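You operate a simulated robot arm through the tools that you are given. There is no shell and no other tool. Be economical: measure what you need, move in short steps, check, and stop when the job is done.

Carry out the task below with a simulated two-armed robot. There is one attempt and no reset: what you move stays moved.

JOB
Finish the stopped 9 L sack: slider to the litres left in the chamber, dose, shake down, let go.
Fine: dose once; shaker off again; it ends upright on the belt; spill hardly any.

It is judged by the outcome, as a careful person would: the job done as asked, and still so three seconds after it is handed in. It fails if anything else is knocked over, pushed out of place, dropped, spilled or broken.

ROBOT AND FRAMES
Two 6-joint arms with fingered hands on one trunk, on a base that drives. Base frame: it is fixed to the floor where the robot stands at the start and does not move with it; the origin is under the middle of the robot, x ahead of it, y to its left, z up. Readings come in mm, degrees, newtons and seconds.
The left shoulder is at the start at [70, 191, 1398], the right one opposite. With the tool pointing down near the work surface each hand reaches from about 100 to 540 mm from the robot's upright axis, wherever it stands, measured 20 degrees to its own side. Places, roughly: filler dose slider [800, 0, 1300]; filler green button [800, 0, 1200]; filler white switch [700, 100, 1100]; filler yellow button [700, 100, 1200]. Payload 4.7 kg a hand.
The tool frame of a hand sits at the grasp point between the pads (the TCP): z along the fingers, y along the line on which they close. The tips reach 36 mm beyond it. The gripper opens to 120 mm. The gripper's body begins 42 mm behind the TCP. The gripper is a hand of 5 fingers: y runs from the thumb to the fingers, the wrist lies at [-18, -113, -198] in the tool frame, and closing takes about 1.5 s.
Orientation is told as [roll, pitch, yaw] about the base's x, y, z axes, in that order, counted from this pose: with the fingers straight down and the wrist toward the robot, the tool's x, y and z point along [0, 1, 0], [1, 0, 0] and [0, 0, -1] of the base frame.

CONTROLS
- The arms move only by the tool apply_moves. It takes "left_targets", "right_targets" or both (then of equal length, played together; a hand with none holds still); each is text: rows parted by semicolons, each of 6 numbers parted by spaces: the shift along the tool's x, y, z in units of 30 mm (1.0 is 30 mm), then the turn, a rotation vector about the tool's x, y, z in units of 6 degrees (1.0 is 6 degrees). In form: tx ty tz rx ry rz; .... A call has 1 to 20 rows; each row shifts and turns the commanded pose from where the row before left it, along the tool's axes as they then stand. "left_claw" and "right_claw" are, for a hand that has rows, the opening in per cent of the stroke, from 0 (shut) to 100 (fully open), set as the call begins (left out, the last holds). A call with a number of a shift or a turn outside -1 to 1 is refused whole. A row lasts 0.2 s, in which the tool goes at most 50 mm and 8.6 degrees; a call with a longer step from one row to the next is refused whole, and so is a gripper value outside its range. A pose out of reach is approached as far as the arm can. The call stops where the force on the tool passes 50 N (or 10 N more than at its start, if that is more) or the arm is blocked; 0.2 s more then pass. The fingers move at their own pace (about 45 mm/s each) and stop on an object; they squeeze with about 33 N. The grip force told is the motor's: it shows also when the fingers shut on nothing. Time passes only in rows, and 0.2 s behind the last, so rows that do not move let the fingers close. The reply holds the time, the measured pose of the TCP, the force on the tool along the base axes, the opening and the grip force, in the units named above and with some noise, with the torque about the TCP (base axes, N m) and any sound that the robot's microphone picked up.
- Cameras (640 x 400 px; columns grow to the right, rows downward): "scene" is now at [134.1, 23.2, 1618.3]; the picture's right is [0.28, -0.96, -0.00], its down [-0.62, -0.18, -0.77] and it looks along [0.73, 0.22, -0.64] (base axes); focal length 272 px, centre (320, 200). "left" rides on the left gripper at [-73, -91, -143] in its tool frame; the picture's right is [-0.80, -0.28, 0.53], its down [0.53, -0.73, 0.42] and it looks along [0.27, 0.62, 0.74] (tool axes); focal length 234 px, centre (320, 200). "right" rides on the right gripper at [73, -91, -143] in its tool frame; the picture's right is [-0.80, 0.28, -0.53], its down [-0.53, -0.73, 0.42] and it looks along [-0.27, 0.62, 0.74] (tool axes); focal length 234 px, centre (320, 200).
- get_image(camera): a new picture of that camera. The clock stands still meanwhile.
- slide_trunk(by): slides the trunk up (or, below 0, down) by that many mm; the arms and the scene camera ride with it, the base frame stays. It gives what a move gives, with no picture.
- base_move(legs): drives the robot by 1 to 6 legs, each [ahead, left, turn to the left] in mm, mm and degrees, along the robot's own axes; the way and the turn of a leg run together, so that a leg with both is an arc; at most 1500 mm and 180 degrees a leg. The arms and the cameras ride along, it lands a little off, and it stops where it bumps. It gives what a move gives.
- set_fingers(index, middle, ring, little, thumb_bend, thumb_turn, hand): sets how far each is bent, from 0 (flat) to 100 (curled in); at 30 the hand is open as for a grip, at 70 the pads meet at the TCP. One left out holds its place. A second passes; each finger stops where it meets its share of the squeeze, and holds until it gets a number again. A gripper value or a shape takes the hand back. It gives what a move gives, with no picture; readings hold the bend of each and the force on index, middle, ring, little, thumb and palm. thumb_turn goes from beside the hand (0) to across from the fingers (100), as for a grip.
- grasp_type(shape, hand): the hand has 5 fingers and takes this shape, open, in about a second: jaw (thumb against the fingers, like two jaws); tri (thumb and two fingers); tip (a fingertip pinch); poke (one finger out to press); point (the index stretched); flat (the hand flat); cup (the hand cupped); fist (a fist). The gripper value then closes the fingers along that shape, each until it touches; the sizes above hold for jaw. It gives what a move gives, with no picture.
- pan_tilt(pan, tilt): turns the head with the scene camera to pan (to the left, within 86 degrees either way) and tilt (down, from -29 to 69), counted from straight ahead of the robot. It gives what a move gives.
- measure_at(camera, pixels): for up to 12 pixels [column, row] of the newest picture of that camera ("zoom" is the newest enlarged one), the place [x, y, z] in the base frame of the surface seen there, good to about 2 mm. The clock stands still meanwhile.
- zoom(camera, box): a new picture of the part [left, top, right, bottom] of that camera's present view, enlarged. The clock stands still meanwhile.
- close_job(): hands the job in; it is judged then, once.

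Go step by step. Measure first, check grasps and placings, and put right what went wrong. The budget is 80 turns and 78 pictures, counting those below and the enlarged ones. Unless the task says otherwise, let go and move clear before handing in, and close with one line.

The tools are called after "Call:" as name(argument=value, ...) on one line, values as JSON. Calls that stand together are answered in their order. apply_moves: Moves the arms, as the interface text tells. Its arguments: {"type":"object","properties":{"left_targets":{"type":"string"},"left_claw":{"type":"number"},"right_targets":{"type":"string"},"right_claw":{"type":"number"}},"required":[]} The other tools are called the same way: slide_trunk (by) slides the trunk up or down; grasp_type (shape, hand) gives the hand a shape; set_fingers (index, middle, ring, little, thumb_bend, thumb_turn, hand) moves the fingers one by one; base_move (legs) drives the base; pan_tilt (pan, tilt) turns the head that bears the scene camera; get_image (camera) takes a picture; measure_at (camera, pixels) gives the place of the surface under pixels of a picture; zoom (camera, box) takes an enlarged picture of a part of a camera's view; close_job () hands the job in.

At the start:

```text
t: 0.0
left_ee_pos: [563.2, 249.7, 1000.0]
left_ee_rot: [0.1, 0.0, 0.0]
left_contact_force: [-0.3, 0.4, 0.1]
left_wrist_torque: [-0.03, -0.01, 0.0]
left_width: 119.8
left_gripper_force: 0.0
left_shape: jaw
left_bend: [30.0, 30.0, 30.0, 30.0, 30.0, 98.0]
left_finger forces: [0.1, 0.1, 0.1, 0.1, 0.0, 0.0]
right_ee_pos: [640.5, -326.8, 1149.3]
right_ee_rot: [0.1, 0.0, 0.0]
right_contact_force: [0.6, 0.9, 0.4]
right_wrist_torque: [0.02, 0.0, 0.01]
right_width: 119.6
right_gripper_force: 0.0
right_shape: jaw
right_bend: [30.0, 30.0, 30.0, 30.0, 30.0, 98.0]
right_finger forces: [0.1, 0.1, 0.0, 0.1, 0.0, 0.0]
trunk travel left (down, up): [-875.0, 65.0]
robot x, y, heading: [0.6, -1.3, 0.1]
head pan, tilt: [16.5, 40.0]
```

scene: 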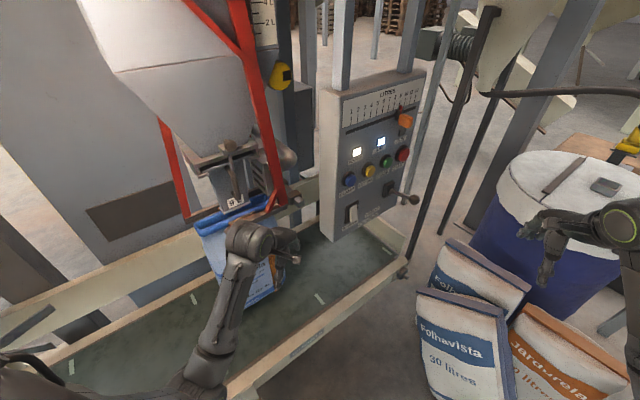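
right: 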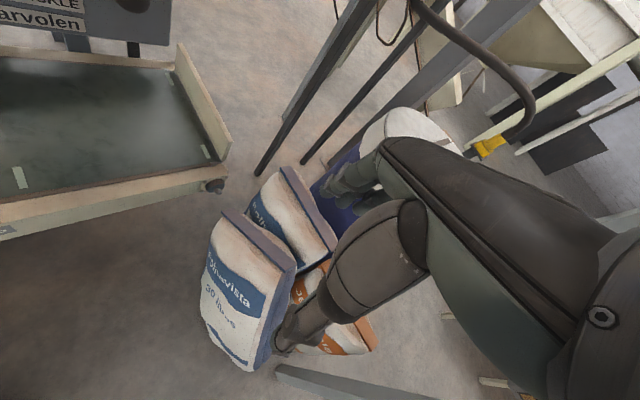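
left: 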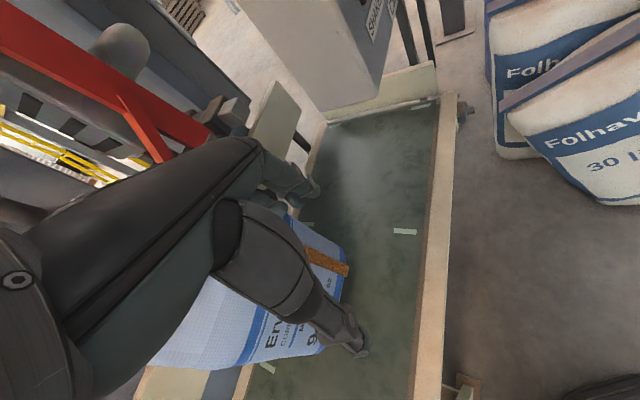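

The scene shows the control panel around (375,150), the red frame with the sack at (235,240), and a chamber scale at (265,20). I'll enlarge both.

Call:
zoom(camera="scene", box=[310, 70, 440, 250])

Call:
pan_tilt(pan=22, tilt=8)

Call:
get_image(camera="scene")

```text
2.22 times, centred on (375, 160) of scene
```

zoom: 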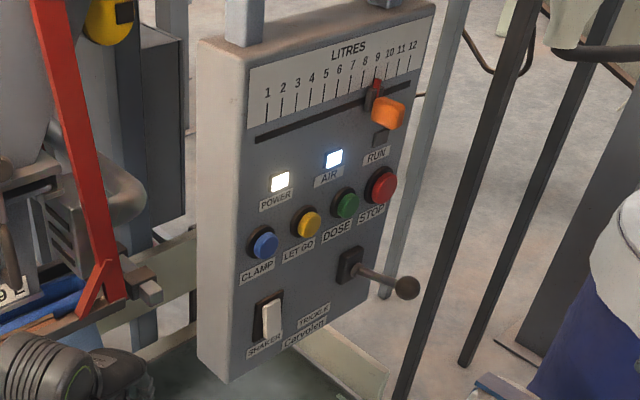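

```text
t: 1.0
left_ee_pos: [563.2, 249.7, 1000.4]
left_ee_rot: [0.0, 0.0, 0.0]
left_contact_force: [0.1, 0.5, 0.1]
left_wrist_torque: [-0.02, 0.0, 0.02]
left_width: 119.7
left_gripper_force: 0.1
left_shape: jaw
left_bend: [30.0, 30.0, 30.0, 30.0, 30.0, 98.0]
left_finger forces: [0.0, 0.1, 0.1, 0.0, 0.1, 0.0]
right_ee_pos: [640.6, -326.0, 1148.9]
right_ee_rot: [0.0, 0.1, 0.0]
right_contact_force: [0.3, 0.7, 0.0]
right_wrist_torque: [-0.01, -0.01, -0.04]
right_width: 119.7
right_gripper_force: 0.1
right_shape: jaw
right_bend: [30.0, 30.0, 30.0, 30.0, 30.0, 98.0]
right_finger forces: [0.0, 0.0, 0.0, 0.0, 0.0, 0.1]
trunk travel left (down, up): [-875.0, 65.0]
robot x, y, heading: [3.3, 1.3, -0.1]
head pan, tilt: [22.0, 8.0]
```

```text
73 pictures are left
```

scene: 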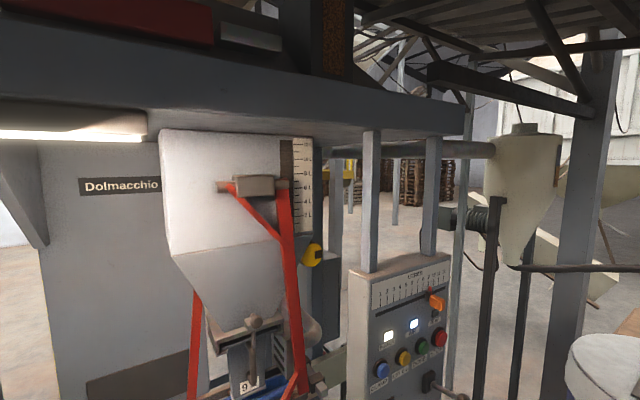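

The chamber's window and scale are at (295,180) with a brown fill beside it. Enlarging it and the sack.

Call:
zoom(camera="scene", box=[250, 125, 346, 245])

Call:
zoom(camera="scene", box=[350, 250, 460, 400])

Call:
measure_at(camera="zoom", pixels=[[320, 200]])

Call:
zoom(camera="scene", box=[180, 280, 340, 400])

```text
3.33 times, centred on (298, 185) of scene
```

zoom: 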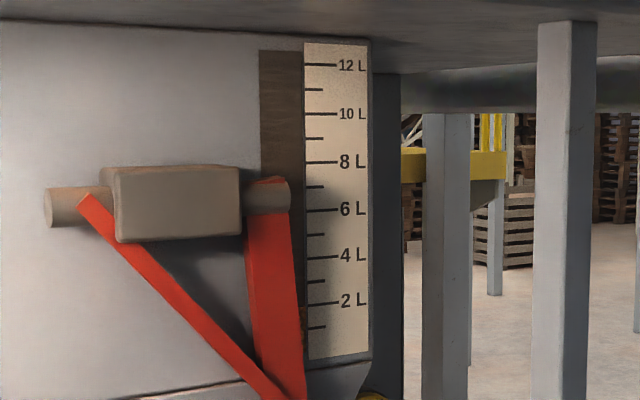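

```text
2.67 times, centred on (405, 325) of scene
```

zoom: 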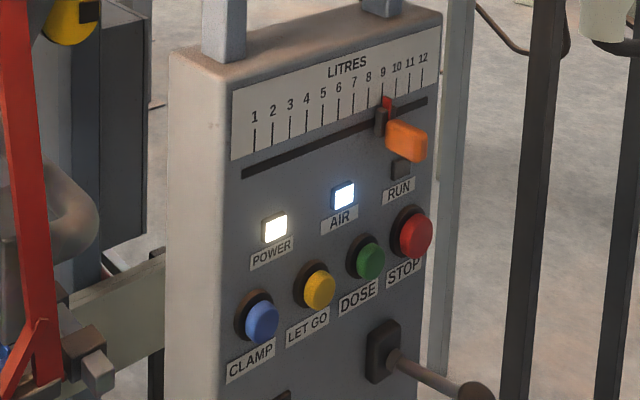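

```text
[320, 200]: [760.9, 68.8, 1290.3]
```

```text
3.33 times, centred on (260, 340) of scene
```

zoom: 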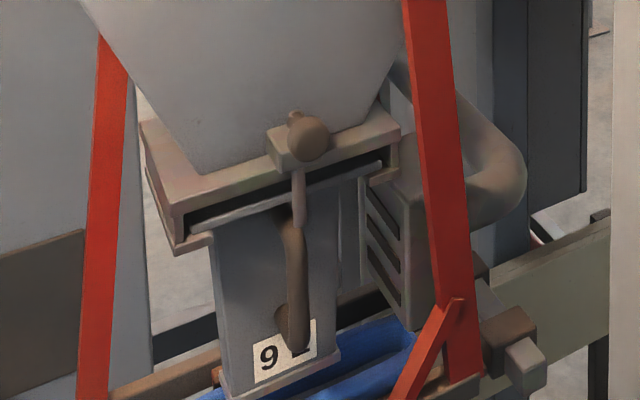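

The window is partly hidden by the red strap; enlarging more.

Call:
zoom(camera="scene", box=[280, 165, 312, 240])

Call:
zoom(camera="scene", box=[280, 130, 312, 195])

Call:
measure_at(camera="scene", pixels=[[285, 145], [302, 145], [302, 220], [285, 205], [281, 245], [301, 370], [255, 187]])

```text
5.33 times, centred on (296, 202) of scene
```

zoom: 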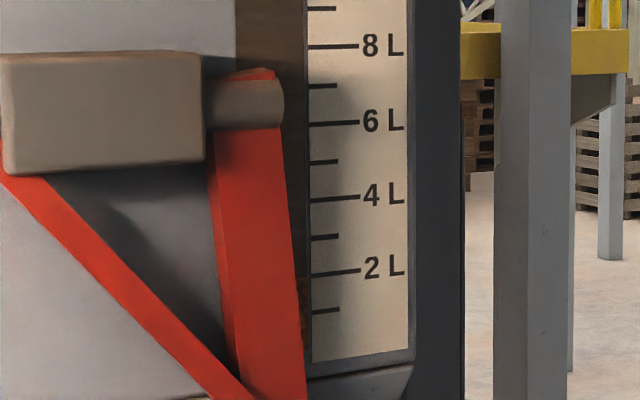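

```text
6.15 times, centred on (296, 162) of scene
```

zoom: 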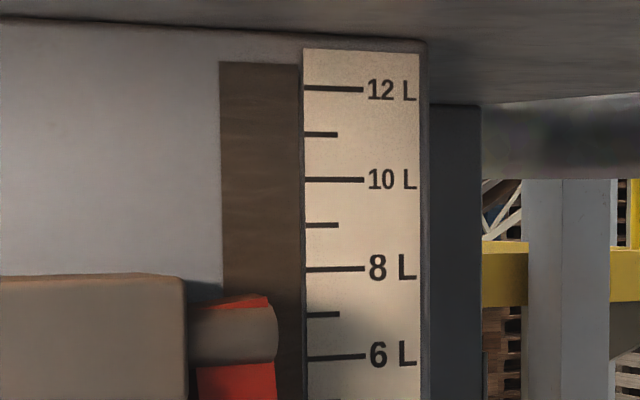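

```text
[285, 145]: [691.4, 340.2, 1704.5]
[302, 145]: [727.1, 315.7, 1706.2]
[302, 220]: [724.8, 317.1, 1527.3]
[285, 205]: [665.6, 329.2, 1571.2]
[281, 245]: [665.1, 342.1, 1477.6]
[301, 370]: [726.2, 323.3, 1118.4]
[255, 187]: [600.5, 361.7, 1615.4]
```

A faint transition shows near the 1.5–2 L mark beside the strap, but I need a clear view from further right. First I'll survey the panel and floor around.

Call:
measure_at(camera="scene", pixels=[[437, 303], [440, 337], [422, 346], [403, 358], [381, 371], [368, 300], [440, 270], [355, 290], [430, 385]])

Call:
pan_tilt(pan=-15, tilt=55)

Call:
get_image(camera="scene")

```text
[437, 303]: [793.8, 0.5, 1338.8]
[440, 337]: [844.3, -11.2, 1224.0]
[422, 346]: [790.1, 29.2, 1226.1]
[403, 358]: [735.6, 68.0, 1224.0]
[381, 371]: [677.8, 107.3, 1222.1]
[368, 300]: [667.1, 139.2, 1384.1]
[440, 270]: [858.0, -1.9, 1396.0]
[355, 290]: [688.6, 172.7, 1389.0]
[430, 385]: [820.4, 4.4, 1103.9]
```

```text
t: 2.1
left_ee_pos: [562.9, 249.4, 1000.4]
left_ee_rot: [0.0, -0.1, 0.0]
left_contact_force: [0.4, -0.3, -0.6]
left_wrist_torque: [-0.02, 0.02, 0.02]
left_width: 119.4
left_gripper_force: 0.1
left_shape: jaw
left_bend: [30.0, 30.0, 30.0, 30.0, 30.0, 98.0]
left_finger forces: [0.0, 0.0, 0.0, 0.1, 0.1, 0.0]
right_ee_pos: [641.1, -325.0, 1149.9]
right_ee_rot: [0.1, -0.1, -0.1]
right_contact_force: [-0.8, -0.7, 0.0]
right_wrist_torque: [0.02, 0.0, -0.03]
right_width: 119.3
right_gripper_force: 0.1
right_shape: jaw
right_bend: [30.0, 30.0, 30.0, 30.0, 30.0, 98.0]
right_finger forces: [0.0, 0.0, 0.0, 0.0, 0.1, 0.1]
trunk travel left (down, up): [-875.0, 65.0]
robot x, y, heading: [-0.1, -0.1, -0.1]
head pan, tilt: [-15.0, 55.0]
```

```text
67 pictures are left
```

scene: 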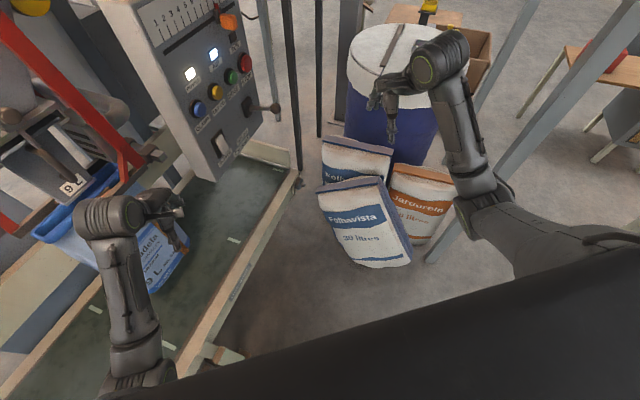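

Panel normal runs about (-0.58,-0.81), so standing to the right and turned left would help. Measure floor obstacles: sacks, belt, drum.

Call:
measure_at(camera="scene", pixels=[[318, 195], [348, 262], [410, 262], [430, 240], [462, 180], [345, 60], [300, 175], [215, 350], [450, 240], [270, 250], [165, 395], [400, 30]])

Call:
pan_tilt(pan=-60, tilt=50)

Call:
get_image(camera="scene")

```text
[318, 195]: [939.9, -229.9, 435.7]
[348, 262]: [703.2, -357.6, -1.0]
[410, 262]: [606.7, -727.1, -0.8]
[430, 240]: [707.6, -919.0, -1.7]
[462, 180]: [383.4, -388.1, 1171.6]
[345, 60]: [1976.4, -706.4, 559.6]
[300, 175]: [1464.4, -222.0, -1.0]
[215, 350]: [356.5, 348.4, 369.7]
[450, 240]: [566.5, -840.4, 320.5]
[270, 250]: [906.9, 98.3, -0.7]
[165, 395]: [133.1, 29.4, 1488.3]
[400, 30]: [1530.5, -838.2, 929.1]
```

```text
t: 3.2
left_ee_pos: [563.0, 248.7, 999.0]
left_ee_rot: [0.1, 0.0, 0.0]
left_contact_force: [-0.1, -0.1, 0.1]
left_wrist_torque: [-0.01, 0.01, 0.0]
left_width: 119.7
left_gripper_force: 0.0
left_shape: jaw
left_bend: [30.0, 30.0, 30.0, 30.0, 30.0, 98.0]
left_finger forces: [0.0, 0.1, 0.1, 0.0, 0.0, 0.0]
right_ee_pos: [640.8, -325.1, 1149.6]
right_ee_rot: [0.1, 0.0, 0.0]
right_contact_force: [-0.4, -0.6, 0.1]
right_wrist_torque: [0.01, 0.02, 0.01]
right_width: 119.6
right_gripper_force: 0.1
right_shape: jaw
right_bend: [30.0, 30.0, 30.0, 30.0, 30.0, 98.0]
right_finger forces: [0.0, 0.0, 0.0, 0.0, 0.1, 0.0]
trunk travel left (down, up): [-875.0, 65.0]
robot x, y, heading: [0.6, 4.4, 0.2]
head pan, tilt: [-60.0, 50.0]
```

```text
66 pictures are left
```

scene: 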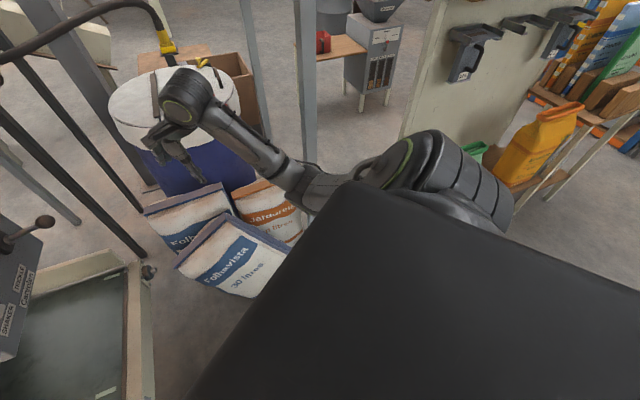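

Floor is clear to about (600,-360) where the stacked sacks stand. I'll retract both hands before driving ahead-right and turning left.

Call:
apply_moves(left_targets="0 -1 0 0 0 0;0 -1 0 0 0 0;0 -1 0 0 0 0;0 -1 0 0 0 0;0 -1 0 0 0 0;-1 -1 0 0 0 0;-1 0 0 0 0 0;-1 0 0 0 0 0", right_targets="0 -1 0 0 0 0;0 -1 0 0 0 0;0 -1 0 0 0 0;0 -1 0 0 0 0;0 -1 0 0 0 0;0 -1 0 0 0 0;0 0 0 0 0 0;0 0 0 0 0 0")

Call:
pan_tilt(pan=25, tilt=40)

Call:
get_image(camera="scene")

```text
t: 4.9
left_ee_pos: [401.1, 269.2, 975.1]
left_ee_rot: [12.5, -0.1, -2.8]
left_contact_force: [-0.4, 0.5, 0.0]
left_wrist_torque: [-0.05, 0.04, 0.01]
left_width: 119.8
left_gripper_force: 0.1
left_shape: jaw
left_bend: [30.0, 30.0, 30.0, 30.0, 30.0, 98.0]
left_finger forces: [0.0, 0.1, 0.0, 0.1, 0.0, 0.1]
left hand out of reach, approached as far as the arm can: row 5, 6, 8
right_ee_pos: [482.4, -334.1, 1142.9]
right_ee_rot: [-0.1, 0.0, 0.0]
right_contact_force: [-0.5, -0.3, 0.4]
right_wrist_torque: [-0.05, -0.05, 0.0]
right_width: 119.5
right_gripper_force: 0.1
right_shape: jaw
right_bend: [30.0, 30.0, 30.0, 30.0, 30.0, 98.0]
right_finger forces: [0.1, 0.0, 0.1, 0.1, 0.0, 0.1]
right hand out of reach, approached as far as the arm can: row 4, 5, 6
trunk travel left (down, up): [-875.0, 65.0]
robot x, y, heading: [-0.4, 1.9, -0.1]
head pan, tilt: [-60.0, 50.0]
stopped in row 8 (left hand): the arm was blocked; the commanded pose is now the measured one
```

```text
t: 6.5
left_ee_pos: [401.0, 266.0, 975.6]
left_ee_rot: [12.6, -0.1, -2.8]
left_contact_force: [0.3, -0.7, -0.4]
left_wrist_torque: [-0.03, -0.01, -0.02]
left_width: 119.7
left_gripper_force: 0.0
left_shape: jaw
left_bend: [30.0, 30.0, 30.0, 30.0, 30.0, 98.0]
left_finger forces: [0.1, 0.0, 0.1, 0.1, 0.0, 0.1]
right_ee_pos: [482.7, -338.4, 1144.1]
right_ee_rot: [-0.1, 0.1, 0.0]
right_contact_force: [-0.1, 0.4, 0.6]
right_wrist_torque: [0.0, -0.01, 0.0]
right_width: 120.1
right_gripper_force: 0.1
right_shape: jaw
right_bend: [30.0, 30.0, 30.0, 30.0, 30.0, 98.0]
right_finger forces: [0.0, 0.0, 0.0, 0.0, 0.1, 0.0]
trunk travel left (down, up): [-875.0, 65.0]
robot x, y, heading: [-2.8, 0.7, 0.1]
head pan, tilt: [25.0, 40.0]
```

```text
65 pictures are left
```

scene: 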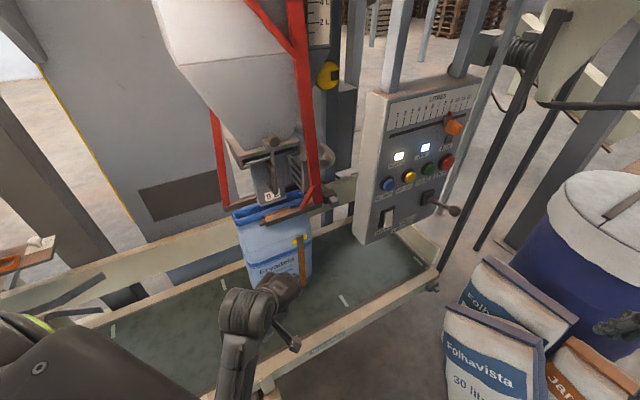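

The sack hangs at (272,250) over the belt. Measuring it before driving.

Call:
measure_at(camera="scene", pixels=[[255, 285], [310, 280], [240, 225], [300, 240], [325, 215], [330, 75], [256, 370], [439, 190], [388, 216], [455, 211], [430, 200]])

Call:
zoom(camera="scene", box=[210, 120, 350, 300])

```text
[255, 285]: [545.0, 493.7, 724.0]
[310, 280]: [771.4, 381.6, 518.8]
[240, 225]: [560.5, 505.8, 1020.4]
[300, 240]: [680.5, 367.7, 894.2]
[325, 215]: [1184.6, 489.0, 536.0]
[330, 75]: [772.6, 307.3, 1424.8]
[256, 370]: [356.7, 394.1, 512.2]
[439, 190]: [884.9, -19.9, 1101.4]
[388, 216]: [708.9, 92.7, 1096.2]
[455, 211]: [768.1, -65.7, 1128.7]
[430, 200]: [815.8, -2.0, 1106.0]
```

```text
2.22 times, centred on (280, 210) of scene
```

zoom: 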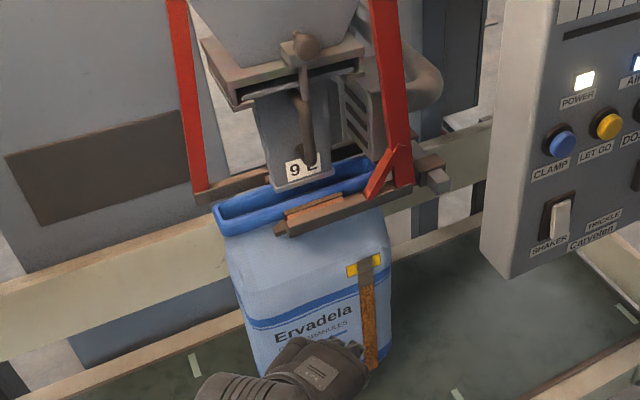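

Sack occupies x 545–680, y 370–500; driving to about (170,-130) with heading 40° keeps clear of it.

Call:
base_move(legs=[[170, -130, 0], [0, 0, 40]])

Call:
pan_tilt(pan=10, tilt=20)

Call:
get_image(camera="scene")

```text
t: 10.1
left_ee_pos: [305.7, 332.5, 977.2]
left_ee_rot: [12.7, -0.1, 37.1]
left_contact_force: [-0.1, -0.6, 0.3]
left_wrist_torque: [-0.03, 0.01, 0.0]
left_width: 119.7
left_gripper_force: 0.3
left_shape: jaw
left_bend: [30.0, 30.0, 30.0, 30.0, 30.0, 98.0]
left_finger forces: [0.0, 0.0, 0.1, 0.0, 0.0, 0.0]
right_ee_pos: [755.1, -82.7, 1141.9]
right_ee_rot: [0.1, -0.1, 39.6]
right_contact_force: [12.4, -23.2, 5.7]
right_wrist_torque: [-0.44, -0.6, -1.6]
right_width: 118.7
right_gripper_force: 0.1
right_shape: jaw
right_bend: [33.0, 30.0, 30.0, 30.0, 30.0, 98.0]
right_finger forces: [30.3, 0.0, 0.0, 0.0, 0.0, 0.0]
trunk travel left (down, up): [-875.0, 65.0]
robot x, y, heading: [167.1, -124.3, 39.9]
head pan, tilt: [25.0, 40.0]
```

```text
t: 10.9
left_ee_pos: [307.3, 332.2, 976.1]
left_ee_rot: [12.8, -0.1, 37.1]
left_contact_force: [-0.8, 0.3, 0.2]
left_wrist_torque: [0.0, 0.0, -0.01]
left_width: 119.9
left_gripper_force: 0.2
left_shape: jaw
left_bend: [30.0, 30.0, 30.0, 30.0, 30.0, 98.0]
left_finger forces: [0.1, 0.1, 0.1, 0.0, 0.0, 0.0]
right_ee_pos: [755.0, -82.7, 1141.0]
right_ee_rot: [0.1, 0.1, 39.5]
right_contact_force: [11.4, -16.3, 4.4]
right_wrist_torque: [-0.27, -0.49, -1.2]
right_width: 118.9
right_gripper_force: 0.0
right_shape: jaw
right_bend: [32.0, 29.0, 30.0, 30.0, 30.0, 98.0]
right_finger forces: [23.2, 0.0, 0.1, 0.0, 0.0, 0.0]
trunk travel left (down, up): [-875.0, 65.0]
robot x, y, heading: [168.5, -129.3, 39.9]
head pan, tilt: [10.0, 20.0]
```

```text
63 pictures are left
```

scene: 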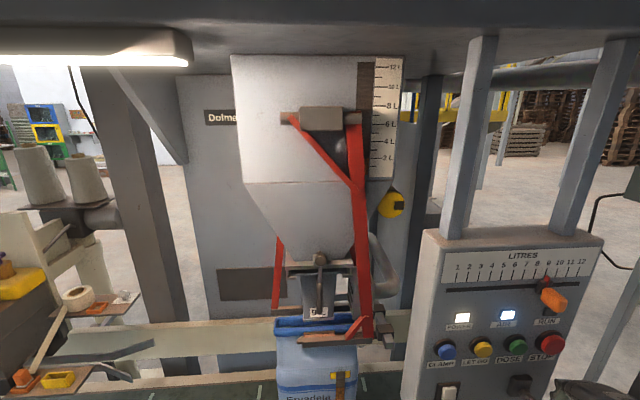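

The right index finger is touching something (23 N), likely the trickle lever's knob near (768,-66). I'll look before moving away.

Call:
pan_tilt(pan=-5, tilt=38)

Call:
get_image(camera="scene")

Call:
zoom(camera="scene", box=[340, 150, 500, 300])

Call:
get_image(camera="right")

```text
t: 11.7
left_ee_pos: [306.0, 332.2, 975.4]
left_ee_rot: [12.7, 0.0, 37.1]
left_contact_force: [0.6, -0.5, -0.1]
left_wrist_torque: [0.0, -0.03, -0.01]
left_width: 119.9
left_gripper_force: 0.1
left_shape: jaw
left_bend: [30.0, 30.0, 30.0, 30.0, 30.0, 98.0]
left_finger forces: [0.0, 0.1, 0.0, 0.0, 0.0, 0.0]
right_ee_pos: [754.6, -80.8, 1141.7]
right_ee_rot: [0.0, 0.1, 39.6]
right_contact_force: [11.3, -14.8, 4.6]
right_wrist_torque: [-0.29, -0.56, -1.25]
right_width: 119.1
right_gripper_force: 0.1
right_shape: jaw
right_bend: [31.0, 29.0, 30.0, 30.0, 30.0, 98.0]
right_finger forces: [22.4, 0.1, 0.0, 0.0, 0.0, 0.0]
trunk travel left (down, up): [-875.0, 65.0]
robot x, y, heading: [164.0, -125.4, 39.6]
head pan, tilt: [-5.0, 38.0]
```

```text
62 pictures are left
```

scene: 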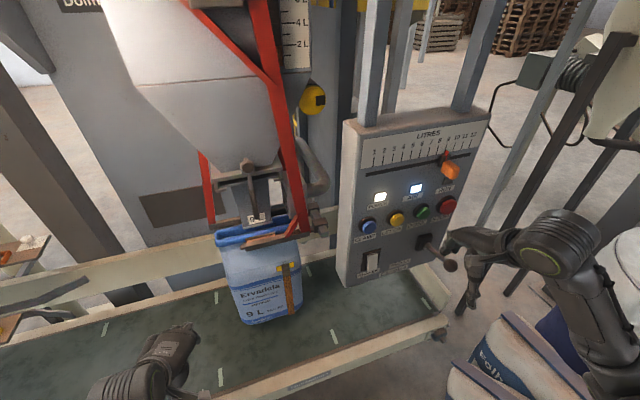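

```text
2.67 times, centred on (420, 225) of scene
```

zoom: 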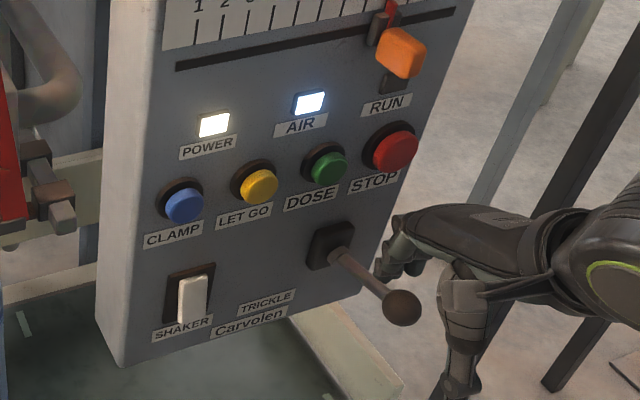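

```text
60 pictures are left
```

right: 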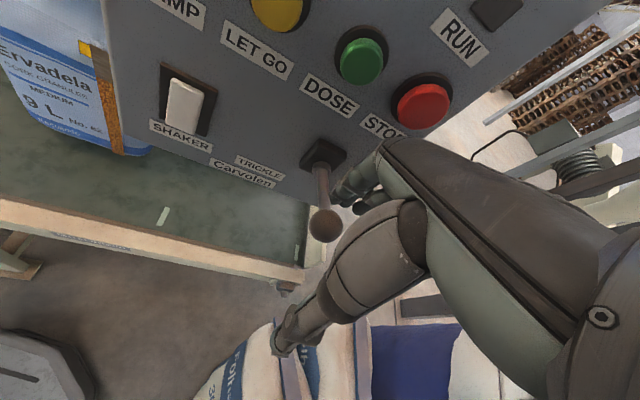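

The hand stands right of the lever and is pushed rightward; I'll move it right, then back, then check the lever.

Call:
apply_moves(right_targets="-1 0 0 0 0 0;-1 0 0 0 0 0;-1 0 0 0 0 0;-1 0 0 0 0 0;0 0 -1 0 0 0;0 0 -1 0 0 0")

Call:
zoom(camera="scene", box=[340, 150, 500, 300])

Call:
measure_at(camera="scene", pixels=[[449, 265], [424, 240], [265, 260]])

```text
t: 13.1
left_ee_pos: [303.9, 335.8, 975.9]
left_ee_rot: [12.4, -0.1, 37.0]
left_contact_force: [0.2, 0.9, 0.3]
left_wrist_torque: [-0.01, -0.02, -0.01]
left_width: 119.6
left_gripper_force: 0.1
left_shape: jaw
left_bend: [30.0, 30.0, 30.0, 30.0, 30.0, 98.0]
left_finger forces: [0.0, 0.1, 0.0, 0.0, 0.1, 0.0]
right_ee_pos: [829.2, -172.1, 1203.5]
right_ee_rot: [-0.1, 0.2, 39.6]
right_contact_force: [-0.5, 0.1, -0.7]
right_wrist_torque: [-0.01, -0.02, 0.0]
right_width: 119.7
right_gripper_force: 0.0
right_shape: jaw
right_bend: [30.0, 30.0, 30.0, 30.0, 30.0, 98.0]
right_finger forces: [0.0, 0.0, 0.0, 0.0, 0.1, 0.0]
trunk travel left (down, up): [-875.0, 65.0]
robot x, y, heading: [166.6, -130.4, 39.9]
head pan, tilt: [-5.0, 38.0]
```

```text
2.67 times, centred on (420, 225) of scene
```

zoom: 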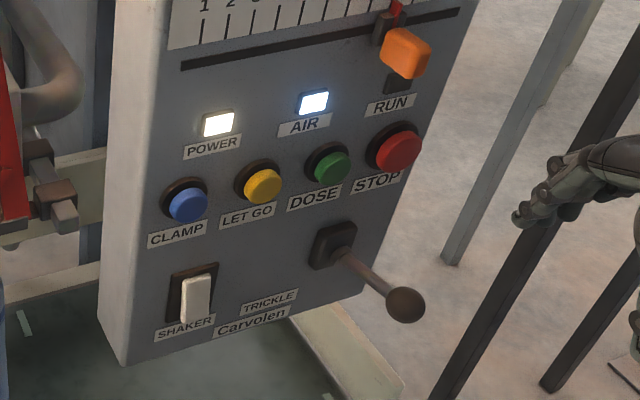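

```text
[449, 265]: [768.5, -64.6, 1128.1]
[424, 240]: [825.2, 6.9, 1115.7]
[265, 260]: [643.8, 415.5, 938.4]
```

The lever is exactly where it was (768,-65,1128), unharmed. Now the gauge from this viewpoint.

Call:
pan_tilt(pan=10, tilt=5)

Call:
zoom(camera="scene", box=[335, 130, 415, 300])

```text
t: 14.1
left_ee_pos: [305.9, 335.1, 976.3]
left_ee_rot: [12.5, -0.1, 36.9]
left_contact_force: [-0.8, -0.8, 0.5]
left_wrist_torque: [0.0, 0.01, 0.02]
left_width: 119.8
left_gripper_force: 0.1
left_shape: jaw
left_bend: [30.0, 30.0, 30.0, 30.0, 30.0, 98.0]
left_finger forces: [0.0, 0.0, 0.1, 0.0, 0.0, 0.0]
right_ee_pos: [828.9, -173.0, 1203.2]
right_ee_rot: [-0.1, 0.1, 39.6]
right_contact_force: [-0.2, 0.1, -0.3]
right_wrist_torque: [-0.01, 0.05, -0.01]
right_width: 119.8
right_gripper_force: 0.1
right_shape: jaw
right_bend: [30.0, 30.0, 30.0, 30.0, 30.0, 98.0]
right_finger forces: [0.0, 0.0, 0.0, 0.1, 0.0, 0.0]
trunk travel left (down, up): [-875.0, 65.0]
robot x, y, heading: [166.0, -127.4, 39.8]
head pan, tilt: [10.0, 5.0]
```

```text
2.35 times, centred on (375, 215) of scene
```

zoom: 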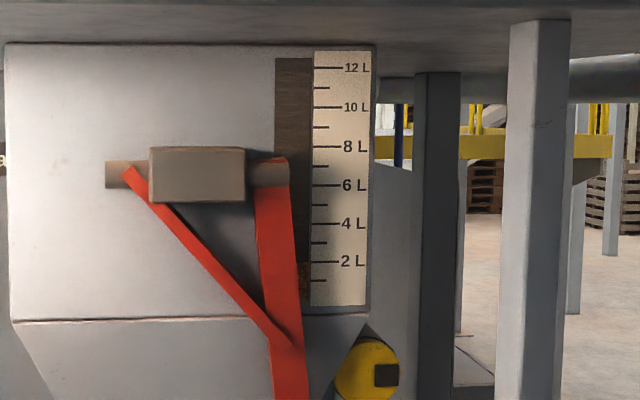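

Call:
zoom(camera="scene", box=[360, 225, 392, 270])

Call:
measure_at(camera="zoom", pixels=[[200, 200], [300, 200]])

```text
8.89 times, centred on (376, 248) of scene
```

zoom: 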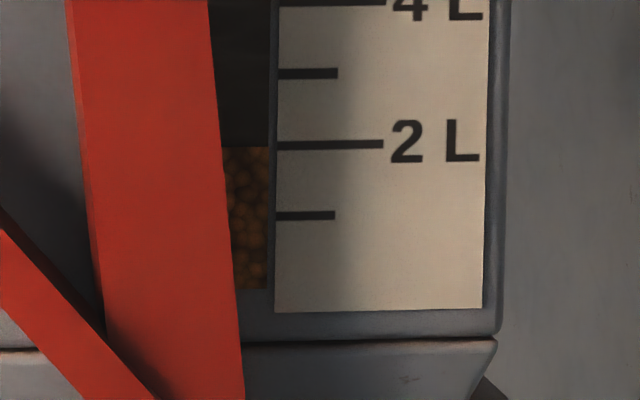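

```text
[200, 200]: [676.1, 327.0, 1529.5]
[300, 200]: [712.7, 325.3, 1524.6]
```

The granules reach the 2 L mark exactly (zoom row 147 vs tick 145). Now I measure the panel slider, ticks and buttons.

Call:
pan_tilt(pan=-8, tilt=25)

Call:
get_image(camera="scene")

Call:
zoom(camera="scene", box=[340, 180, 500, 280])

```text
t: 14.9
left_ee_pos: [304.9, 333.9, 976.1]
left_ee_rot: [12.5, -0.1, 36.9]
left_contact_force: [-1.1, 0.3, -0.3]
left_wrist_torque: [0.01, -0.01, 0.01]
left_width: 119.6
left_gripper_force: 0.1
left_shape: jaw
left_bend: [30.0, 30.0, 30.0, 30.0, 30.0, 98.0]
left_finger forces: [0.1, 0.0, 0.0, 0.0, 0.0, 0.0]
right_ee_pos: [829.0, -173.3, 1201.8]
right_ee_rot: [-0.2, 0.1, 39.6]
right_contact_force: [0.3, 0.5, -0.4]
right_wrist_torque: [0.01, 0.0, -0.01]
right_width: 120.0
right_gripper_force: 0.0
right_shape: jaw
right_bend: [30.0, 30.0, 30.0, 30.0, 30.0, 98.0]
right_finger forces: [0.1, 0.1, 0.1, 0.0, 0.0, 0.0]
trunk travel left (down, up): [-875.0, 65.0]
robot x, y, heading: [166.2, -127.3, 39.8]
head pan, tilt: [-8.0, 25.0]
```

```text
56 pictures are left
```

scene: 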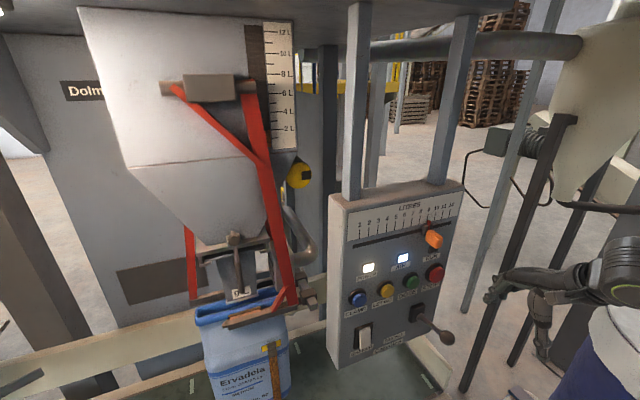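

```text
4.00 times, centred on (420, 230) of scene
```

zoom: 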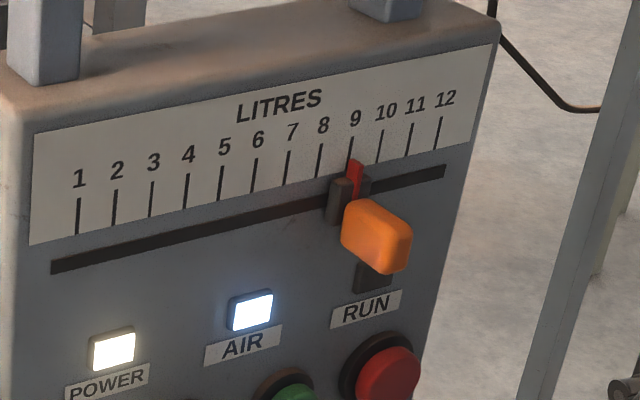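

Call:
measure_at(camera="zoom", pixels=[[77, 232], [114, 223], [150, 214], [350, 165], [439, 147], [353, 190], [350, 215], [385, 235], [405, 252], [370, 268], [376, 208], [90, 258]])

Call:
measure_at(camera="scene", pixels=[[357, 299], [386, 290], [412, 281], [435, 273], [365, 335], [370, 348], [364, 322], [400, 300], [388, 260], [450, 338]])

```text
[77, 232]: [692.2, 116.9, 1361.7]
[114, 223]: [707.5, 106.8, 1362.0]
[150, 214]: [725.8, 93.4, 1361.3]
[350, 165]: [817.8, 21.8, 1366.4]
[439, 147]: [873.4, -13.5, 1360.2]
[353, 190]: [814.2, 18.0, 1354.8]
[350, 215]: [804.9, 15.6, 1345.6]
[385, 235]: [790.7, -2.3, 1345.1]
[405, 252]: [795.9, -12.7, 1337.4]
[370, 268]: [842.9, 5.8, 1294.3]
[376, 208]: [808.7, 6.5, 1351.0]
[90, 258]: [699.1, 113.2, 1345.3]
```

```text
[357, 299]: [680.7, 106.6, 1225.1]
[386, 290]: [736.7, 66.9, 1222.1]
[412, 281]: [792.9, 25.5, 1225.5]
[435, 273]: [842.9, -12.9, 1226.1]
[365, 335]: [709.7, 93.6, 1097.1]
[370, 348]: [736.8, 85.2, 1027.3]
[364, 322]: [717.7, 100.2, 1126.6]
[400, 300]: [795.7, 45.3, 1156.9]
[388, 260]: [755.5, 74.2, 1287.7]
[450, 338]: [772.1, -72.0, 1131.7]
```

Slider pitch is ~20 mm/L along u=(0.81,-0.58); knob at (793,-7,1341), so it must go ~140 mm left. I'll back off the base a little for arm room and shape the right hand for poking.

Call:
base_move(legs=[[-120, 0, 0]])

Call:
grasp_type(hand="right", shape="poke")

Call:
apply_moves(right_targets="0 0 -1 -1 0 0;0 0 -1 -1 0 0;0 0 0 -1 0 0;0 0 0 -1 0 0;0 0 0 -1 0 0;0 0 0 -1 0 0;0 0 0 -1 0 0;0 0 0 -1 0 0;0 0 0 -1 0 0;0 0 0 -1 0 0")

Call:
pan_tilt(pan=-20, tilt=30)

Call:
get_image(camera="scene")

Call:
get_image(camera="right")

```text
t: 16.1
left_ee_pos: [215.4, 259.7, 975.7]
left_ee_rot: [12.5, 0.0, 37.1]
left_contact_force: [0.1, 0.9, 0.0]
left_wrist_torque: [-0.04, -0.02, -0.02]
left_width: 119.5
left_gripper_force: 0.0
left_shape: jaw
left_bend: [30.0, 30.0, 30.0, 30.0, 30.0, 98.0]
left_finger forces: [0.0, 0.0, 0.1, 0.0, 0.0, 0.0]
right_ee_pos: [740.3, -244.8, 1202.6]
right_ee_rot: [0.0, 0.0, 39.8]
right_contact_force: [0.1, -0.2, -0.8]
right_wrist_torque: [0.02, 0.02, 0.01]
right_width: 119.6
right_gripper_force: 0.0
right_shape: jaw
right_bend: [30.0, 30.0, 30.0, 30.0, 30.0, 98.0]
right_finger forces: [0.0, 0.0, 0.0, 0.0, 0.0, 0.0]
trunk travel left (down, up): [-875.0, 65.0]
robot x, y, heading: [79.9, -206.6, 39.9]
head pan, tilt: [-8.0, 25.0]
```

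```text
t: 17.1
left_ee_pos: [214.3, 259.2, 975.6]
left_ee_rot: [12.6, 0.0, 37.1]
left_contact_force: [0.0, -0.7, 0.5]
left_wrist_torque: [0.0, -0.01, -0.04]
left_width: 119.6
left_gripper_force: 0.0
left_shape: jaw
left_bend: [30.0, 30.0, 30.0, 30.0, 30.0, 98.0]
left_finger forces: [0.1, 0.0, 0.1, 0.1, 0.0, 0.0]
right_ee_pos: [739.9, -244.8, 1202.3]
right_ee_rot: [-0.1, 0.1, 39.6]
right_contact_force: [0.0, 0.2, -0.5]
right_wrist_torque: [0.03, 0.0, 0.02]
right_width: 0.0
right_gripper_force: 0.0
right_shape: poke
right_bend: [70.0, 70.0, 99.0, 99.0, 100.0, 100.0]
right_finger forces: [0.0, 0.0, 0.1, 0.0, 0.0, 0.0]
trunk travel left (down, up): [-875.0, 65.0]
robot x, y, heading: [75.6, -206.6, 39.7]
head pan, tilt: [-8.0, 25.0]
```

```text
t: 19.2
left_ee_pos: [213.9, 260.0, 975.6]
left_ee_rot: [12.6, -0.1, 37.1]
left_contact_force: [-0.5, -0.2, 0.3]
left_wrist_torque: [0.0, -0.03, -0.05]
left_width: 119.7
left_gripper_force: 0.0
left_shape: jaw
left_bend: [30.0, 30.0, 30.0, 30.0, 30.0, 98.0]
left_finger forces: [0.1, 0.1, 0.1, 0.0, 0.0, 0.0]
right_ee_pos: [751.1, -232.2, 1262.8]
right_ee_rot: [-2.7, -58.4, 40.0]
right_contact_force: [0.1, 0.0, 0.1]
right_wrist_torque: [-0.04, -0.01, 0.01]
right_width: 0.1
right_gripper_force: 0.0
right_shape: poke
right_bend: [70.0, 70.0, 99.0, 99.0, 100.0, 100.0]
right_finger forces: [0.0, 0.0, 0.0, 0.0, 0.1, 0.0]
right hand out of reach, approached as far as the arm can: row 2, 3, 4, 5, 9, 10
trunk travel left (down, up): [-875.0, 65.0]
robot x, y, heading: [77.1, -202.8, 40.0]
head pan, tilt: [-8.0, 25.0]
```

```text
t: 20.0
left_ee_pos: [215.2, 259.9, 975.8]
left_ee_rot: [12.5, -0.1, 37.1]
left_contact_force: [0.5, 0.1, -0.3]
left_wrist_torque: [0.0, 0.0, -0.01]
left_width: 119.8
left_gripper_force: 0.2
left_shape: jaw
left_bend: [30.0, 30.0, 30.0, 30.0, 30.0, 98.0]
left_finger forces: [0.1, 0.1, 0.0, 0.0, 0.0, 0.0]
right_ee_pos: [751.1, -232.5, 1263.4]
right_ee_rot: [-2.8, -58.2, 40.0]
right_contact_force: [0.8, -0.6, 0.8]
right_wrist_torque: [0.0, -0.02, -0.03]
right_width: 0.0
right_gripper_force: 0.1
right_shape: poke
right_bend: [70.0, 70.0, 99.0, 99.0, 100.0, 100.0]
right_finger forces: [0.0, 0.0, 0.0, 0.1, 0.1, 0.1]
trunk travel left (down, up): [-875.0, 65.0]
robot x, y, heading: [77.7, -204.1, 39.9]
head pan, tilt: [-20.0, 30.0]
```

```text
54 pictures are left
```

scene: 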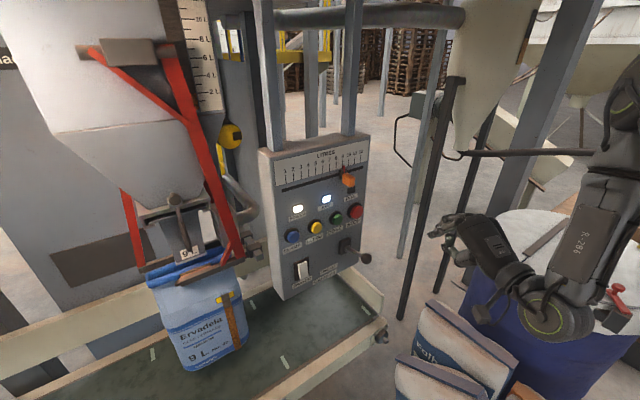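

```text
53 pictures are left
```

right: 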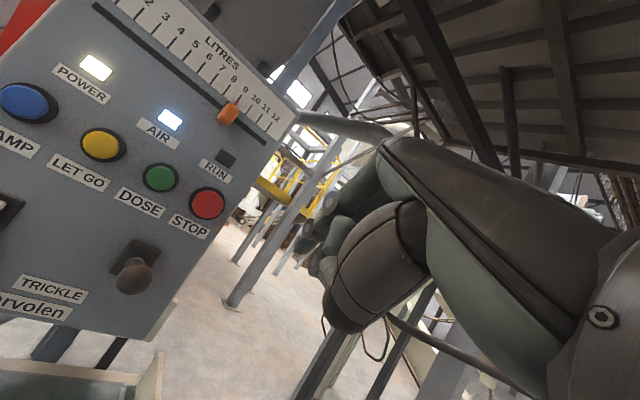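

Call:
zoom(camera="scene", box=[410, 180, 570, 300])

Call:
measure_at(camera="zoom", pixels=[[80, 222], [110, 212], [125, 255], [150, 150], [175, 165], [125, 232]])

Call:
grasp_type(hand="right", shape="point")

Call:
zoom(camera="scene", box=[410, 180, 570, 300])

```text
3.33 times, centred on (490, 240) of scene
```

zoom: 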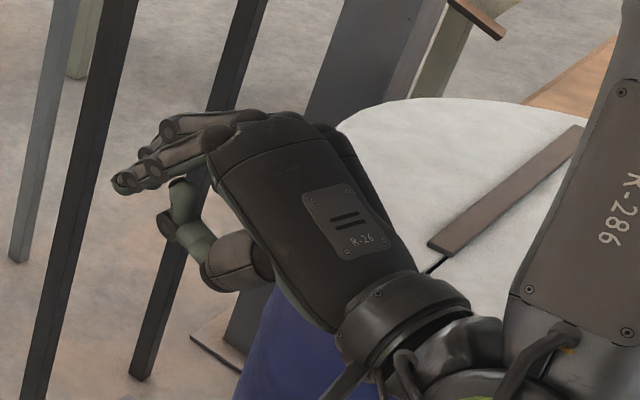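

```text
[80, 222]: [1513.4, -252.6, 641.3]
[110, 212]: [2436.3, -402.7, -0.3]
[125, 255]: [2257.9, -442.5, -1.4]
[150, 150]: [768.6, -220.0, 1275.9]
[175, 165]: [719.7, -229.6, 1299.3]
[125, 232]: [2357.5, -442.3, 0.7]
```

```text
t: 20.9
left_ee_pos: [215.5, 259.8, 974.7]
left_ee_rot: [12.5, -0.1, 37.1]
left_contact_force: [1.0, -0.2, -0.2]
left_wrist_torque: [0.02, 0.02, -0.03]
left_width: 119.7
left_gripper_force: 0.1
left_shape: jaw
left_bend: [30.0, 30.0, 30.0, 30.0, 30.0, 98.0]
left_finger forces: [0.0, 0.0, 0.0, 0.0, 0.1, 0.1]
right_ee_pos: [751.3, -232.3, 1263.1]
right_ee_rot: [-2.7, -58.2, 40.1]
right_contact_force: [-0.1, 0.8, 0.5]
right_wrist_torque: [0.0, 0.03, 0.01]
right_width: 0.0
right_gripper_force: 0.0
right_shape: point
right_bend: [19.0, 100.0, 100.0, 100.0, 98.0, 88.0]
right_finger forces: [0.0, 0.1, 0.0, 0.0, 0.1, 0.0]
trunk travel left (down, up): [-875.0, 65.0]
robot x, y, heading: [74.9, -200.6, 39.7]
head pan, tilt: [-20.0, 30.0]
```

```text
3.33 times, centred on (490, 240) of scene
```

zoom: 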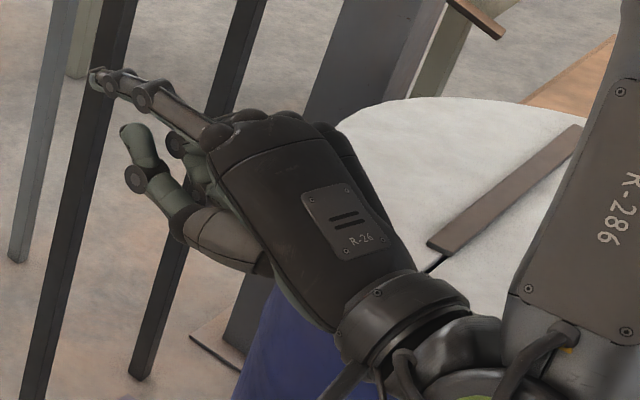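

Call:
measure_at(camera="zoom", pixels=[[97, 78], [106, 82], [143, 98], [210, 135], [135, 135], [137, 178], [205, 230], [240, 170]])

```text
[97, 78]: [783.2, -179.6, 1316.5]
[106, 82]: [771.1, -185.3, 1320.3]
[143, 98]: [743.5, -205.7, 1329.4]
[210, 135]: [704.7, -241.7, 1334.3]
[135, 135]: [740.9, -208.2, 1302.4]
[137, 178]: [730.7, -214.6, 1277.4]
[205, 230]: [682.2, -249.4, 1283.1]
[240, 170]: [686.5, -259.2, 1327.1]
```

Pointing index tip is at about (785,-180,1316), finger nearly horizontal. I'll yaw the hand 14° to face the panel and check the tip.

Call:
apply_moves(right_targets="0 0 0 0 0.68 -0.42;0 0 0 0 0.68 -0.42;0 0 0 0 0.68 -0.42;0 0 0 0 0 0")

Call:
zoom(camera="scene", box=[310, 130, 470, 250])

```text
t: 21.9
left_ee_pos: [214.3, 261.0, 975.6]
left_ee_rot: [12.5, -0.1, 37.2]
left_contact_force: [-0.1, 0.5, -0.2]
left_wrist_torque: [0.02, -0.02, 0.02]
left_width: 119.8
left_gripper_force: 0.0
left_shape: jaw
left_bend: [30.0, 30.0, 30.0, 30.0, 30.0, 98.0]
left_finger forces: [0.0, 0.1, 0.0, 0.0, 0.1, 0.1]
right_ee_pos: [751.6, -231.7, 1263.4]
right_ee_rot: [-2.8, -57.9, 54.6]
right_contact_force: [-0.7, 0.3, 0.7]
right_wrist_torque: [0.02, -0.02, 0.04]
right_width: 0.0
right_gripper_force: 0.0
right_shape: point
right_bend: [19.0, 100.0, 100.0, 100.0, 98.0, 88.0]
right_finger forces: [0.1, 0.0, 0.1, 0.0, 0.0, 0.0]
trunk travel left (down, up): [-875.0, 65.0]
robot x, y, heading: [75.9, -197.3, 40.1]
head pan, tilt: [-20.0, 30.0]
```

```text
3.33 times, centred on (390, 190) of scene
```

zoom: 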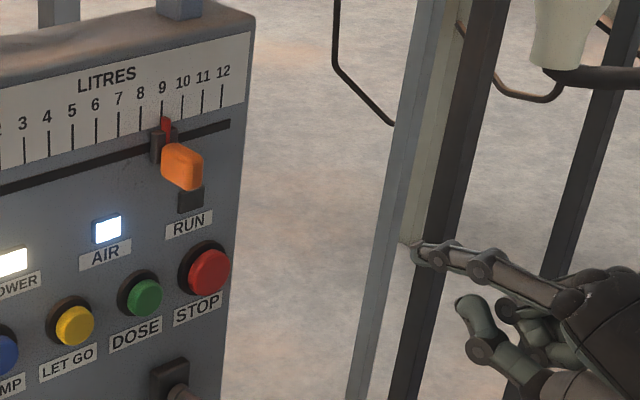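

Call:
measure_at(camera="zoom", pixels=[[416, 252], [425, 250], [485, 266], [460, 305], [168, 165], [190, 168], [200, 165], [182, 148], [182, 184], [197, 185], [165, 128], [156, 148]])

```text
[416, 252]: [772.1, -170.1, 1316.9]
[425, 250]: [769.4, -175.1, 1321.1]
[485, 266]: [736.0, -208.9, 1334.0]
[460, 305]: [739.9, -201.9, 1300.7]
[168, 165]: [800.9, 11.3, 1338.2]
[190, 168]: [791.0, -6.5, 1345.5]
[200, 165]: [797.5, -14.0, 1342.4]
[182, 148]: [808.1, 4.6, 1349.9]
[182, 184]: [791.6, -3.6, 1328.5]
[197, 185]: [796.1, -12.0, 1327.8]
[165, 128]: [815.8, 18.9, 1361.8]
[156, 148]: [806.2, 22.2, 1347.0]
```

Tip now (773,-170,1317); knob spans about s 149–167 mm along the scale, z 1322–1352. I'll bring the fingertip beside its right flank.

Call:
apply_moves(right_targets="0.27 0.69 0.85 0 0 0;0.27 0.69 0.85 0 0 0;0.27 0.69 0.85 0 0 0;0.27 0.69 0.85 0 0 0;0.27 0.69 0.85 0 0 0;0 0 0 0 0 0")

Call:
zoom(camera="scene", box=[270, 130, 430, 250])

Call:
get_image(camera="right")

```text
t: 23.3
left_ee_pos: [214.1, 258.2, 975.3]
left_ee_rot: [12.6, -0.2, 37.0]
left_contact_force: [0.0, -0.2, 0.0]
left_wrist_torque: [0.0, 0.01, -0.01]
left_width: 119.6
left_gripper_force: 0.0
left_shape: jaw
left_bend: [30.0, 30.0, 30.0, 30.0, 30.0, 98.0]
left_finger forces: [0.0, 0.0, 0.1, 0.0, 0.1, 0.0]
right_ee_pos: [813.6, -148.4, 1327.6]
right_ee_rot: [-2.7, -58.0, 54.3]
right_contact_force: [0.1, 0.2, -0.1]
right_wrist_torque: [0.0, 0.01, 0.01]
right_width: 0.0
right_gripper_force: 0.1
right_shape: point
right_bend: [19.0, 100.0, 100.0, 100.0, 98.0, 88.0]
right_finger forces: [0.0, 0.0, 0.0, 0.0, 0.1, 0.0]
right hand out of reach, approached as far as the arm can: row 2, 3, 4, 5
trunk travel left (down, up): [-875.0, 65.0]
robot x, y, heading: [75.8, -197.5, 39.5]
head pan, tilt: [-20.0, 30.0]
```

```text
3.33 times, centred on (350, 190) of scene
```

zoom: 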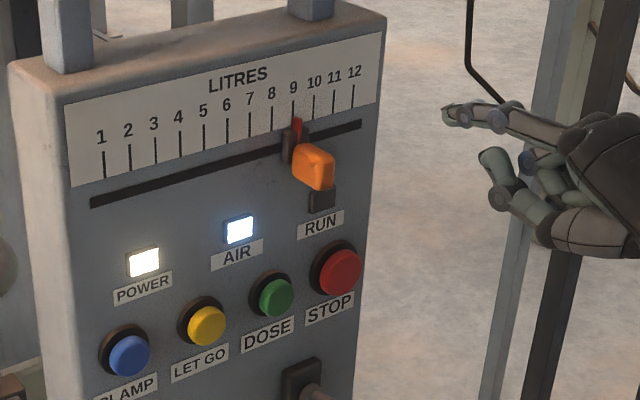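

```text
48 pictures are left
```

right: 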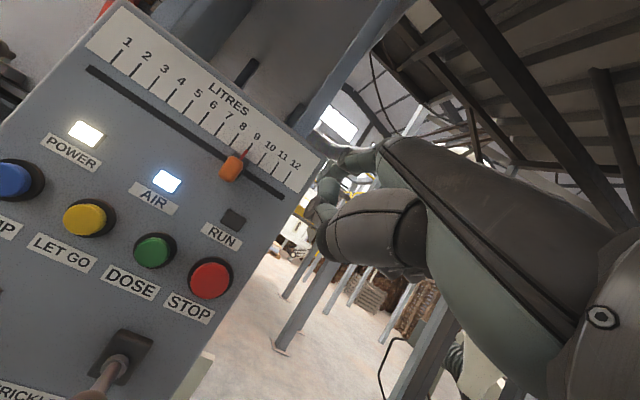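

The arm ran out of reach (TCP only at (814,-148)). I'll check the column near the hand, then shift the base right.

Call:
measure_at(camera="zoom", pixels=[[560, 60], [530, 300], [610, 50], [450, 113], [470, 70]])

Call:
base_move(legs=[[10, -65, 0]])

```text
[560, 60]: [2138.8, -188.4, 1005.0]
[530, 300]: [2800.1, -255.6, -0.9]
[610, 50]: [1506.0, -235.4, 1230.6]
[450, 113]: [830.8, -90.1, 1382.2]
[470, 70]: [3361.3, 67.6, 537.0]
```

```text
t: 24.3
left_ee_pos: [259.4, 218.4, 975.2]
left_ee_rot: [12.3, -0.1, 37.2]
left_contact_force: [-0.9, 0.9, 0.8]
left_wrist_torque: [-0.03, -0.03, 0.0]
left_width: 119.8
left_gripper_force: 0.0
left_shape: jaw
left_bend: [30.0, 30.0, 30.0, 30.0, 30.0, 98.0]
left_finger forces: [0.0, 0.0, 0.1, 0.0, 0.0, 0.0]
right_ee_pos: [857.6, -184.9, 1330.2]
right_ee_rot: [-3.3, -58.0, 55.1]
right_contact_force: [-0.4, -0.1, 0.9]
right_wrist_torque: [-0.05, -0.03, -0.07]
right_width: 0.0
right_gripper_force: 0.0
right_shape: point
right_bend: [19.0, 100.0, 100.0, 100.0, 98.0, 88.0]
right_finger forces: [0.0, 0.1, 0.0, 0.0, 0.0, 0.1]
trunk travel left (down, up): [-875.0, 65.0]
robot x, y, heading: [127.2, -247.3, 39.9]
head pan, tilt: [-20.0, 30.0]
```

The base moved; I'll send a null row to see whether the arm holds the measured pose.

Call:
apply_moves(right_targets="0 0 0 0 0 0")

```text
t: 24.7
left_ee_pos: [262.0, 217.5, 975.9]
left_ee_rot: [12.4, -0.1, 37.2]
left_contact_force: [0.5, 0.9, -0.3]
left_wrist_torque: [0.01, 0.0, -0.01]
left_width: 120.0
left_gripper_force: 0.0
left_shape: jaw
left_bend: [30.0, 30.0, 30.0, 30.0, 30.0, 98.0]
left_finger forces: [0.0, 0.1, 0.0, 0.0, 0.0, 0.0]
right_ee_pos: [862.4, -187.7, 1328.8]
right_ee_rot: [-2.9, -57.9, 54.7]
right_contact_force: [0.2, -0.1, 0.1]
right_wrist_torque: [-0.05, 0.0, -0.02]
right_width: 0.0
right_gripper_force: 0.0
right_shape: point
right_bend: [19.0, 100.0, 100.0, 100.0, 98.0, 88.0]
right_finger forces: [0.0, 0.1, 0.1, 0.1, 0.0, 0.1]
trunk travel left (down, up): [-875.0, 65.0]
robot x, y, heading: [123.4, -248.0, 40.1]
head pan, tilt: [-20.0, 30.0]
```

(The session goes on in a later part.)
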